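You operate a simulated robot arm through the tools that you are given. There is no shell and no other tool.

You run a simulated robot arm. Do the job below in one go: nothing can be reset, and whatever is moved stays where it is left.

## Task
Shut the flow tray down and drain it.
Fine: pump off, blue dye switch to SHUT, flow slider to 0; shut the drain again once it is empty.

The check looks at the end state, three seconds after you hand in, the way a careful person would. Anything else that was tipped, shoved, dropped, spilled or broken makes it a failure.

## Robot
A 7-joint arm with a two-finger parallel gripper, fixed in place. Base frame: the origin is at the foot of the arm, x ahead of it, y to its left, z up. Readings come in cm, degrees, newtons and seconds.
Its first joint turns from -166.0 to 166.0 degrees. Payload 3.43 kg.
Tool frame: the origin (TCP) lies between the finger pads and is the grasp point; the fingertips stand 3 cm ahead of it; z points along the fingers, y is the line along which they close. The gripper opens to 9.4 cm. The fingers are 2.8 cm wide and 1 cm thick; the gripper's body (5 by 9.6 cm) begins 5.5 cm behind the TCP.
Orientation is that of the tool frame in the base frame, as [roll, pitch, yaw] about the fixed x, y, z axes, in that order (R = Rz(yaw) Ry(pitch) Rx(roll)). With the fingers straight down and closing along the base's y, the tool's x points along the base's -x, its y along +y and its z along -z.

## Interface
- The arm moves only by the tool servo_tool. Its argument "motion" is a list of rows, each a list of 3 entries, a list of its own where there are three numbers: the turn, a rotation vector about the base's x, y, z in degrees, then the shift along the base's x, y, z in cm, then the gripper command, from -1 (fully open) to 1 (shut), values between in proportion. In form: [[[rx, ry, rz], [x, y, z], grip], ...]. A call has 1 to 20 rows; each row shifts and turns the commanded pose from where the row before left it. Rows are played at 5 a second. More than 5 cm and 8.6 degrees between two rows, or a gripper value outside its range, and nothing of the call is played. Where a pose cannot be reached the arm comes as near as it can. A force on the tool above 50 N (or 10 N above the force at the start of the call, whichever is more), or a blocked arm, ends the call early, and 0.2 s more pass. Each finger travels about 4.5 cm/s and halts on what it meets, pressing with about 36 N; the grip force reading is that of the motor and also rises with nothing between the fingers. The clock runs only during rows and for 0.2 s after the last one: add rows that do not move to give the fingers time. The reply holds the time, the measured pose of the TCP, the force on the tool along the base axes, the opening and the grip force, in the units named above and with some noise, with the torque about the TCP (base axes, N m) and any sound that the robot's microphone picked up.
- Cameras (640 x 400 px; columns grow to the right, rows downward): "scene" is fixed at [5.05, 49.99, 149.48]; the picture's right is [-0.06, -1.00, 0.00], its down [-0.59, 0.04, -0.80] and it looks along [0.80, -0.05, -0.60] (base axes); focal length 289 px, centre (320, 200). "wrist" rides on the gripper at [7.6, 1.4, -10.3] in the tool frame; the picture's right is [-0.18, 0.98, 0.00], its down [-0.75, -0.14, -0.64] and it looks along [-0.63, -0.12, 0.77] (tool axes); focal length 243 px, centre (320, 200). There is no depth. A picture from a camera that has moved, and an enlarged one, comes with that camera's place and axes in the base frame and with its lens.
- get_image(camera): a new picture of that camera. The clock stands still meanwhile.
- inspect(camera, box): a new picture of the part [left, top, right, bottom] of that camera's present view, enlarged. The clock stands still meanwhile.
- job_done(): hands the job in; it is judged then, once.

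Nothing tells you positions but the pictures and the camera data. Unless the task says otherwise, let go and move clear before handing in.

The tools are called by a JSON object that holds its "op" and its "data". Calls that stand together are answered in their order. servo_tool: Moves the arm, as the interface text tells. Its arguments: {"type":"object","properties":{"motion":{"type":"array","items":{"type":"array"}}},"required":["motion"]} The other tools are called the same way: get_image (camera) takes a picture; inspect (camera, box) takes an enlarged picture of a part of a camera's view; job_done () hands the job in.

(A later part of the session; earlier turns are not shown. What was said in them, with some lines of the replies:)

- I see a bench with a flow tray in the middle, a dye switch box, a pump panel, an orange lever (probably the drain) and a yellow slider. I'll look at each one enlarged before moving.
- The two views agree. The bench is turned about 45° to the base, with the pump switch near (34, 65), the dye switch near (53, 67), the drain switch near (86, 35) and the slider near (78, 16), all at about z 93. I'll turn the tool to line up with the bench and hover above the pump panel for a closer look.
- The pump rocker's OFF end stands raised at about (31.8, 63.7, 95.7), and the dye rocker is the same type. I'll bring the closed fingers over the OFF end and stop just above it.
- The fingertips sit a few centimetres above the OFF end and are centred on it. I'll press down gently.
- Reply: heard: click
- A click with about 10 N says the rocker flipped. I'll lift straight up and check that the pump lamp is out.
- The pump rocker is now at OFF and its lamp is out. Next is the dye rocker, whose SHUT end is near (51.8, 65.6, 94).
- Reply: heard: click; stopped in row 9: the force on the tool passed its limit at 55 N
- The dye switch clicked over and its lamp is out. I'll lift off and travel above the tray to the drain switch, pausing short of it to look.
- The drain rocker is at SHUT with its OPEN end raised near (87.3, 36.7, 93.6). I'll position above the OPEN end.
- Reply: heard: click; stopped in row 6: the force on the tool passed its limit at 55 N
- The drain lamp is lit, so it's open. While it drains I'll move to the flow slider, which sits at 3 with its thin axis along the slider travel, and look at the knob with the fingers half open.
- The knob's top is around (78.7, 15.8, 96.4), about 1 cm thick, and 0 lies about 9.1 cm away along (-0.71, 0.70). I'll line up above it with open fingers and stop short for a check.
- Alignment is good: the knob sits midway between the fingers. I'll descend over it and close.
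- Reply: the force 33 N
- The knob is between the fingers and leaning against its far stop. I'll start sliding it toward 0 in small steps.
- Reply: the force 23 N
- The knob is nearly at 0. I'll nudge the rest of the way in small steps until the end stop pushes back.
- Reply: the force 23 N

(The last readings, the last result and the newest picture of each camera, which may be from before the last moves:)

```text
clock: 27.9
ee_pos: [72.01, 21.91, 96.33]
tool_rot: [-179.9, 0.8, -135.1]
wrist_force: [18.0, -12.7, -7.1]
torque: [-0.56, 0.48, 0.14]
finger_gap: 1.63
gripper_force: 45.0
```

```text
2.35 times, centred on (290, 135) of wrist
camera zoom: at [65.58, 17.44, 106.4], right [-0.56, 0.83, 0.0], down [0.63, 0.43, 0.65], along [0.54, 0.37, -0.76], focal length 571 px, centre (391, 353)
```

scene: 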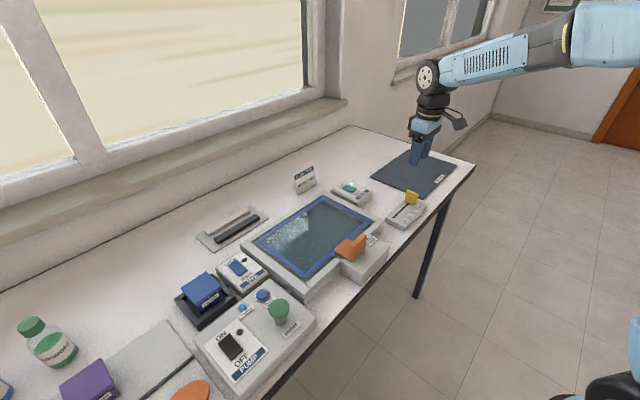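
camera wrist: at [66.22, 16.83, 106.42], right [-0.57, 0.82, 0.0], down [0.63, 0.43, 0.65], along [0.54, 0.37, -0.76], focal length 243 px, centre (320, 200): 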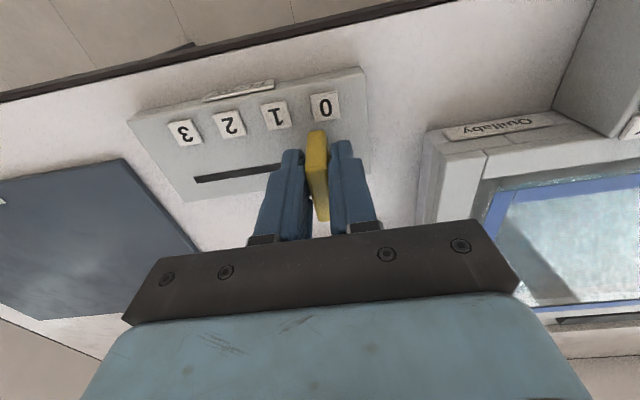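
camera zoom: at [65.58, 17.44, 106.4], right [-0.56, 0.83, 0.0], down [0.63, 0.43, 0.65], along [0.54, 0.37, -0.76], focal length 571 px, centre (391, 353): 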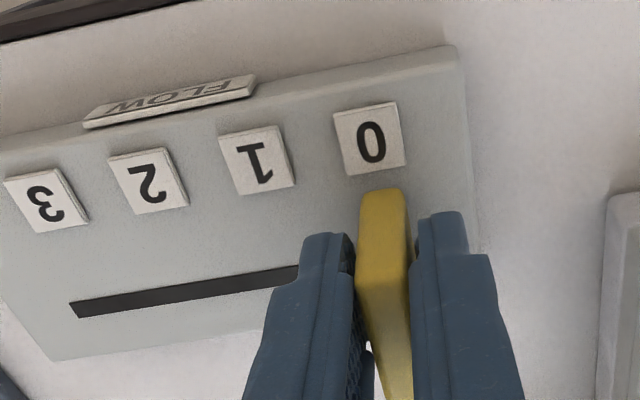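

About 22 N of push-back after 9.1 cm of travel puts the knob at the 0 stop. I'll release, lift clear and check the slider and tray.

{"op": "servo_tool", "data": {"motion": [[[0, 0, 0], [0, 0, 0], 0.3], [[0, 0, 0], [0, 0, 0], 0.1], [[0, 0, 0], [0, 0, 0], 0.1], [[0, 0, 0], [0, 0, 2], 0.1], [[0, 0, 0], [0, 0, 3], 0.1], [[0, 0, 0], [0, 0, 4], 0.1], [[0, 0, 0], [0, 0, 4], 0.1], [[0, 0, 0], [0, 0, 2], 0.1], [[0, 0, 0], [0, 0, 0], 1], [[0, 0, 0], [0, 0, 0], 1]]}}

{"op": "get_image", "data": {"camera": "wrist"}}

{"op": "inspect", "data": {"camera": "scene", "box": [370, 170, 450, 240]}}

{"op": "inspect", "data": {"camera": "scene", "box": [230, 180, 390, 290]}}

```text
clock: 30.1
ee_pos: [71.72, 22.19, 111.43]
tool_rot: [-180.0, 0.8, -135.0]
wrist_force: [-0.5, -0.4, -0.7]
torque: [0.01, -0.03, 0.03]
finger_gap: 0.0
gripper_force: 8.3
```

```text
taken
camera wrist: at [65.21, 17.72, 121.48], right [-0.57, 0.82, 0.0], down [0.63, 0.43, 0.65], along [0.54, 0.37, -0.76], focal length 243 px, centre (320, 200)
```

wrist: 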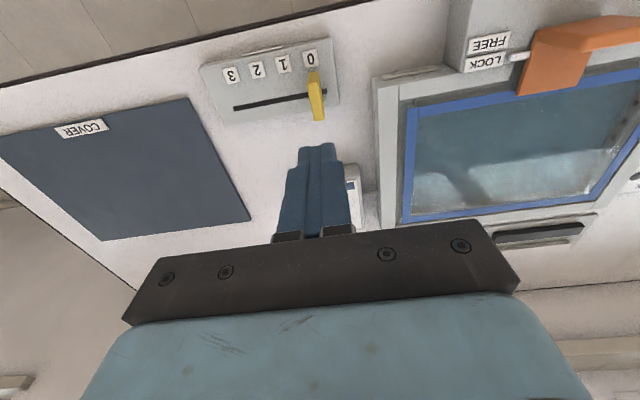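

```text
5.71 times, centred on (410, 205) of scene
camera zoom: at [5.05, 49.99, 149.48], right [-0.06, -1.0, 0.0], down [-0.59, 0.04, -0.8], along [0.8, -0.05, -0.6], focal length 1652 px, centre (-194, 171)
```

zoom: 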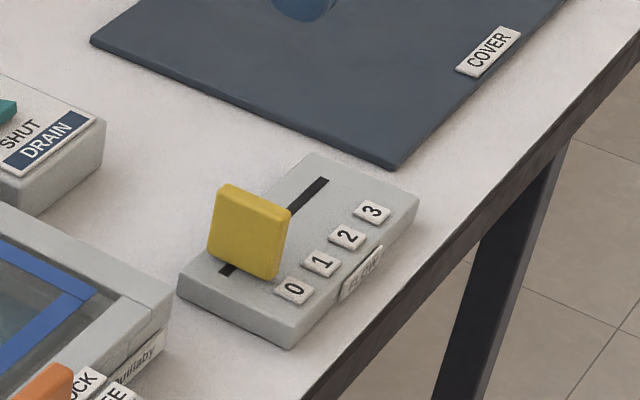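

```text
3.64 times, centred on (310, 235) of scene
camera zoom: at [5.05, 49.99, 149.48], right [-0.06, -1.0, 0.0], down [-0.59, 0.04, -0.8], along [0.8, -0.05, -0.6], focal length 1052 px, centre (356, 73)
```

zoom: 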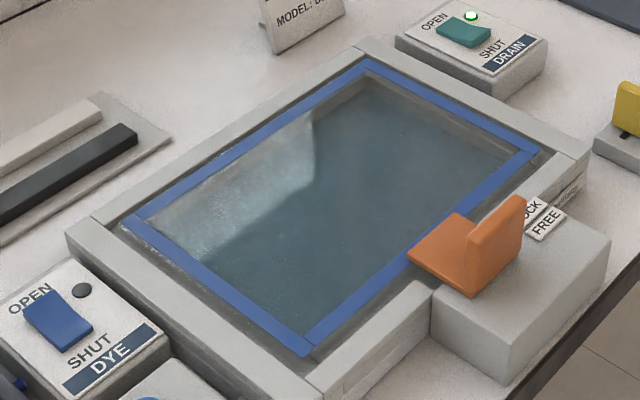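

The slider is at 0. I'll move back near the drain switch and watch the tray while it empties.

{"op": "servo_tool", "data": {"motion": [[[0, 0, 0], [2.4, 1.6, 0.4], 1], [[0, 0, 0], [2.5, 2.4, 0], 1], [[0, 0, 0], [2.5, 2.4, 0], 1], [[0, 0, 0], [2.5, 2.4, 0], 1], [[0, 0, 0], [2.2, 2.4, 0], 1], [[0, 0, 0], [0, 0, 0], 1], [[0, 0, 0], [0, 0, 0], 1], [[0, 0, 0], [0, 0, 0], 1], [[0, 0, 0], [0, 0, 0], 1], [[0, 0, 0], [0, 0, 0], 1], [[0, 0, 0], [0, 0, 0], 1], [[0, 0, 0], [0, 0, 0], 1], [[0, 0, 0], [0, 0, 0], 1], [[0, 0, 0], [0, 0, 0], 1], [[0, 0, 0], [0, 0, 0], 1], [[0, 0, 0], [0, 0, 0], 1], [[0, 0, 0], [0, 0, 0], 1], [[0, 0, 0], [0, 0, 0], 1], [[0, 0, 0], [0, 0, 0], 1], [[0, 0, 0], [0, 0, 0], 1]]}}

{"op": "get_image", "data": {"camera": "wrist"}}

{"op": "inspect", "data": {"camera": "scene", "box": [240, 180, 390, 290]}}

```text
clock: 34.3
ee_pos: [83.94, 33.36, 111.69]
tool_rot: [179.9, 0.8, -135.0]
wrist_force: [-0.6, 0.0, -0.6]
torque: [-0.02, -0.01, 0.01]
finger_gap: 0.01
gripper_force: 33.0
```

```text
taken
camera wrist: at [77.48, 28.8, 121.77], right [-0.57, 0.82, 0.0], down [0.63, 0.43, 0.65], along [0.54, 0.37, -0.76], focal length 243 px, centre (320, 200)
```

wrist: 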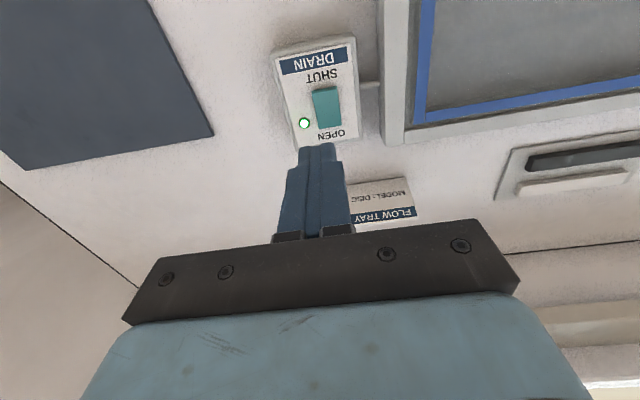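

```text
3.64 times, centred on (315, 235) of scene
camera zoom: at [5.05, 49.99, 149.48], right [-0.06, -1.0, 0.0], down [-0.59, 0.04, -0.8], along [0.8, -0.05, -0.6], focal length 1052 px, centre (338, 73)
```

zoom: 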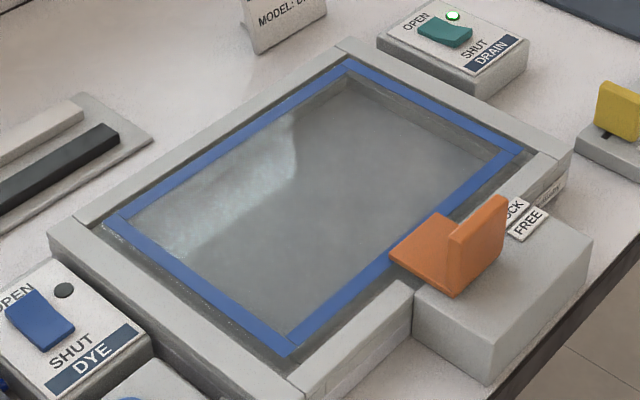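

The tray has turned from blue-green to grey, so it's draining fast. I'll wait a few more seconds and compare.

{"op": "servo_tool", "data": {"motion": [[[0, 0, 0], [0, 0, 0], 1], [[0, 0, 0], [0, 0, 0], 1], [[0, 0, 0], [0, 0, 0], 1], [[0, 0, 0], [0, 0, 0], 1], [[0, 0, 0], [0, 0, 0], 1], [[0, 0, 0], [0, 0, 0], 1], [[0, 0, 0], [0, 0, 0], 1], [[0, 0, 0], [0, 0, 0], 1], [[0, 0, 0], [0, 0, 0], 1], [[0, 0, 0], [0, 0, 0], 1], [[0, 0, 0], [0, 0, 0], 1], [[0, 0, 0], [0, 0, 0], 1], [[0, 0, 0], [0, 0, 0], 1], [[0, 0, 0], [0, 0, 0], 1], [[0, 0, 0], [0, 0, 0], 1], [[0, 0, 0], [0, 0, 0], 1], [[0, 0, 0], [0, 0, 0], 1], [[0, 0, 0], [0, 0, 0], 1], [[0, 0, 0], [0, 0, 0], 1], [[0, 0, 0], [0, 0, 0], 1]]}}

{"op": "inspect", "data": {"camera": "scene", "box": [240, 180, 390, 290]}}

{"op": "inspect", "data": {"camera": "wrist", "box": [400, 0, 640, 150]}}

```text
clock: 38.5
ee_pos: [83.98, 33.24, 111.64]
tool_rot: [-179.9, 0.8, -135.0]
wrist_force: [-0.4, 0.3, 0.1]
torque: [0.01, 0.01, -0.01]
finger_gap: 0.02
gripper_force: 32.8
```

```text
3.64 times, centred on (315, 235) of scene
camera zoom: at [5.05, 49.99, 149.48], right [-0.06, -1.0, 0.0], down [-0.59, 0.04, -0.8], along [0.8, -0.05, -0.6], focal length 1052 px, centre (338, 73)
```

zoom: 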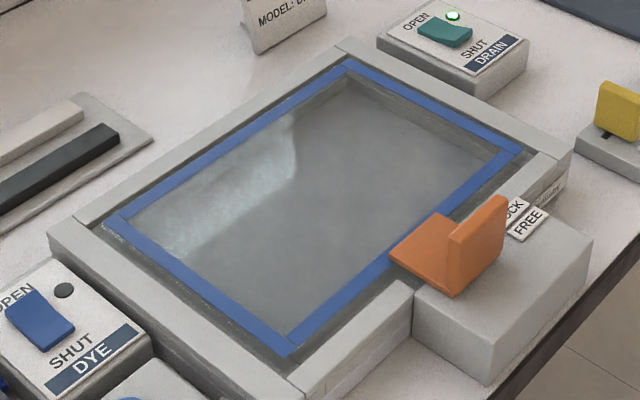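

```text
2.67 times, centred on (520, 75) of wrist
camera zoom: at [77.47, 28.8, 121.77], right [-0.57, 0.82, 0.0], down [0.63, 0.43, 0.65], along [0.54, 0.37, -0.76], focal length 647 px, centre (-213, 533)
```

zoom: 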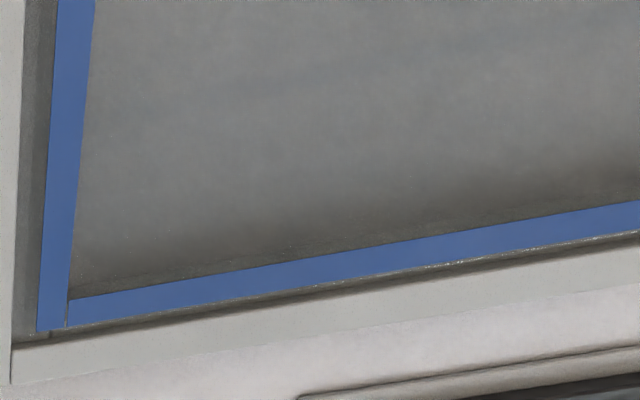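

The picture is unchanged over 4 s, so the tray is empty. I'll look closely at the drain rocker's now-raised SHUT end.

{"op": "inspect", "data": {"camera": "wrist", "box": [260, 30, 380, 150]}}

{"op": "inspect", "data": {"camera": "scene", "box": [310, 160, 410, 230]}}

```text
3.33 times, centred on (320, 90) of wrist
camera zoom: at [77.47, 28.8, 121.77], right [-0.57, 0.82, 0.0], down [0.63, 0.43, 0.65], along [0.54, 0.37, -0.76], focal length 809 px, centre (320, 567)
```

zoom: 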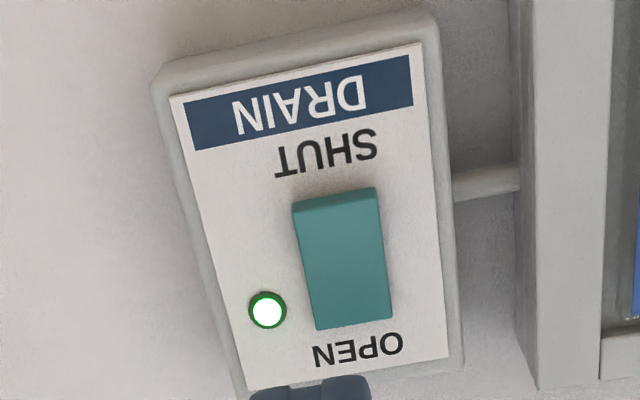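

```text
5.71 times, centred on (360, 195) of scene
camera zoom: at [5.05, 49.99, 149.48], right [-0.06, -1.0, 0.0], down [-0.59, 0.04, -0.8], along [0.8, -0.05, -0.6], focal length 1652 px, centre (91, 229)
```

zoom: 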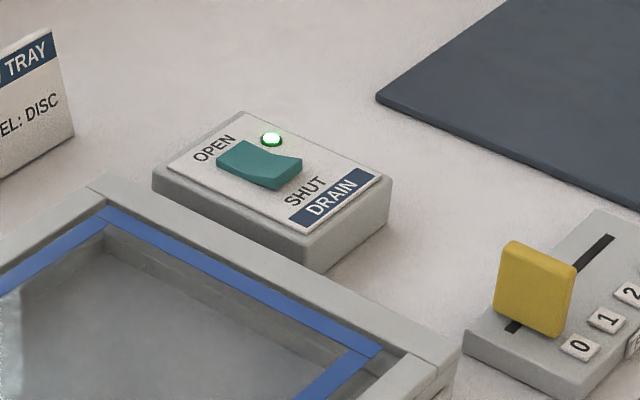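

{"op": "servo_tool", "data": {"motion": [[[0, 0, 0], [0, 0.3, -4], 1], [[0, 0, 0], [0, 0.3, -4], 1], [[0, 0, 0], [0, 0, -3], 1], [[0, 0, 0], [0, 0, -1], 1], [[0, 0, 0], [0, 0, 0], 1]]}}

{"op": "inspect", "data": {"camera": "wrist", "box": [220, 60, 400, 220]}}

```text
clock: 39.7
ee_pos: [84.2, 34.01, 99.83]
tool_rot: [-179.9, 0.7, -134.9]
wrist_force: [0.2, -0.4, 0.4]
torque: [0.0, 0.0, 0.01]
finger_gap: 0.0
gripper_force: 32.7
```

```text
2.50 times, centred on (310, 140) of wrist
camera zoom: at [77.67, 29.53, 109.91], right [-0.57, 0.82, 0.0], down [0.63, 0.43, 0.65], along [0.54, 0.37, -0.76], focal length 606 px, centre (345, 350)
```

zoom: 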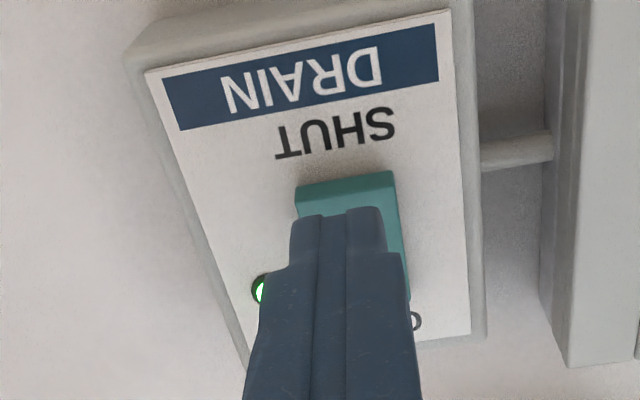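

{"op": "servo_tool", "data": {"motion": [[[0, 0, 0], [0, 0, -1], 1], [[0, 0, 0], [0, 0, -0.8], 1], [[0, 0, 0], [0, 0, -0.4], 1], [[0, 0, 0], [0, 0, -0.3], 1], [[0, 0, 0], [0, 0, -0.3], 1], [[0, 0, 0], [0, 0, -0.3], 1], [[0, 0, 0], [0, 0, -0.3], 1], [[0, 0, 0], [0, 0, -0.3], 1], [[0, 0, 0], [0, 0, 0], 1]]}}

{"op": "inspect", "data": {"camera": "wrist", "box": [220, 60, 400, 220]}}

```text
clock: 41.1
ee_pos: [84.24, 34.1, 97.43]
tool_rot: [-179.7, 1.4, -135.0]
wrist_force: [-7.7, -2.7, 14.0]
torque: [0.08, 0.06, 0.06]
finger_gap: 0.0
gripper_force: 33.0
heard: click
stopped in row 6: the force on the tool passed its limit at 55 N (the readings are from after the stop); the commanded pose is now the measured one
```

```text
2.50 times, centred on (310, 140) of wrist
camera zoom: at [77.55, 29.41, 107.5], right [-0.56, 0.83, 0.0], down [0.62, 0.42, 0.66], along [0.54, 0.37, -0.75], focal length 606 px, centre (345, 350)
```

zoom: 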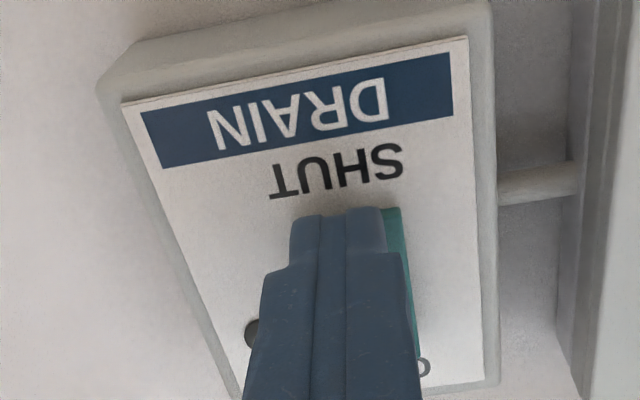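

The drain clicked back to SHUT and its lamp is out. I'll lift clear and review everything.

{"op": "servo_tool", "data": {"motion": [[[0, 0, 0], [0, 0, 2], 1], [[0, 0, 0], [0, 0, 4], 1], [[0, 0, 0], [0, 0, 4], 1], [[0, 0, 0], [0, 0, 4], 1], [[0, 0, 0], [-2, -2, 4], 1], [[0, 0, 0], [-3, -2, 3], 1], [[0, 0, 0], [0, 0, 0], 1], [[0, 0, 0], [0, 0, 0], 1], [[0, 0, 0], [0, 0, 0], 1]]}}

{"op": "get_image", "data": {"camera": "scene"}}

{"op": "inspect", "data": {"camera": "scene", "box": [300, 160, 440, 260]}}

{"op": "inspect", "data": {"camera": "scene", "box": [170, 220, 350, 400]}}

{"op": "get_image", "data": {"camera": "wrist"}}

```text
clock: 43.1
ee_pos: [79.01, 29.91, 118.44]
tool_rot: [-179.8, 1.4, -135.0]
wrist_force: [0.4, 0.4, 0.3]
torque: [-0.01, 0.01, -0.02]
finger_gap: 0.0
gripper_force: 33.1
```

```text
taken
```

scene: 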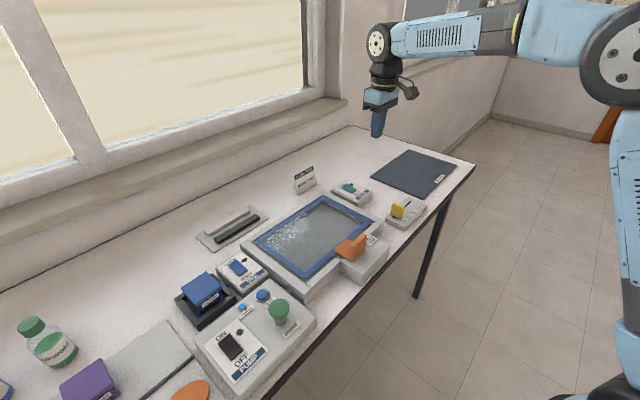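

```text
4.00 times, centred on (370, 210) of scene
camera zoom: at [5.05, 49.99, 149.48], right [-0.06, -1.0, 0.0], down [-0.59, 0.04, -0.8], along [0.8, -0.05, -0.6], focal length 1157 px, centre (120, 160)
```

zoom: 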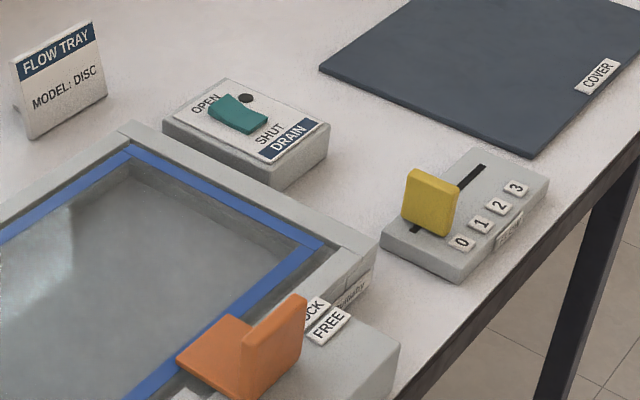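

```text
2.22 times, centred on (260, 310) of scene
camera zoom: at [5.05, 49.99, 149.48], right [-0.06, -1.0, 0.0], down [-0.59, 0.04, -0.8], along [0.8, -0.05, -0.6], focal length 643 px, centre (453, -44)
```

zoom: 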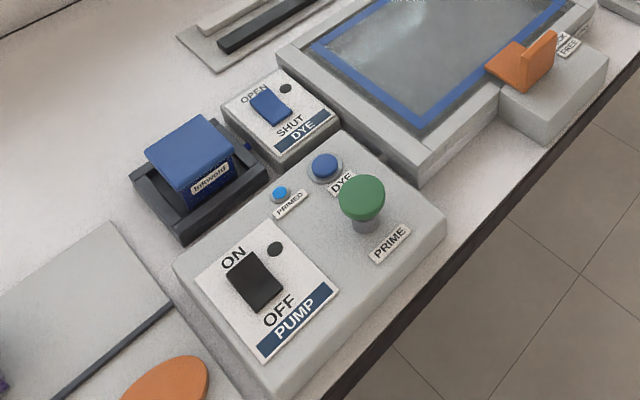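

```text
taken
camera wrist: at [72.46, 25.43, 128.56], right [-0.57, 0.82, 0.0], down [0.62, 0.42, 0.66], along [0.54, 0.37, -0.75], focal length 243 px, centre (320, 200)
```

wrist: 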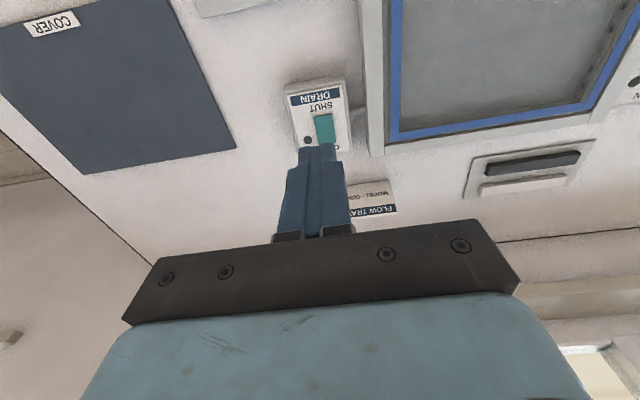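

The pump is OFF, dye is SHUT, flow is at 0, the tray is empty, and the drain is SHUT again with all lamps out. Nothing else has moved and the arm is clear, so I'm handing in.

{"op": "job_done", "data": {}}

```text
The job is handed in.
```

The flow tray is shut down and drained, and the job is handed in. I don't have the check's verdict yet.

- **Pump:** the switch is at OFF and its lamp is out.
- **Blue dye:** the switch is at SHUT and its lamp is out.
- **Flow slider:** the knob is at 0, pushed up to its end stop.
- **Tray:** it looks empty. It went from blue-green to grey, and two pictures taken 4 seconds apart showed no further change.
- **Drain:** I opened it to empty the tray, then switched it back to SHUT. Its lamp is out.

The last pictures show nothing else tipped, moved or spilled, and the arm is clear of the bench.
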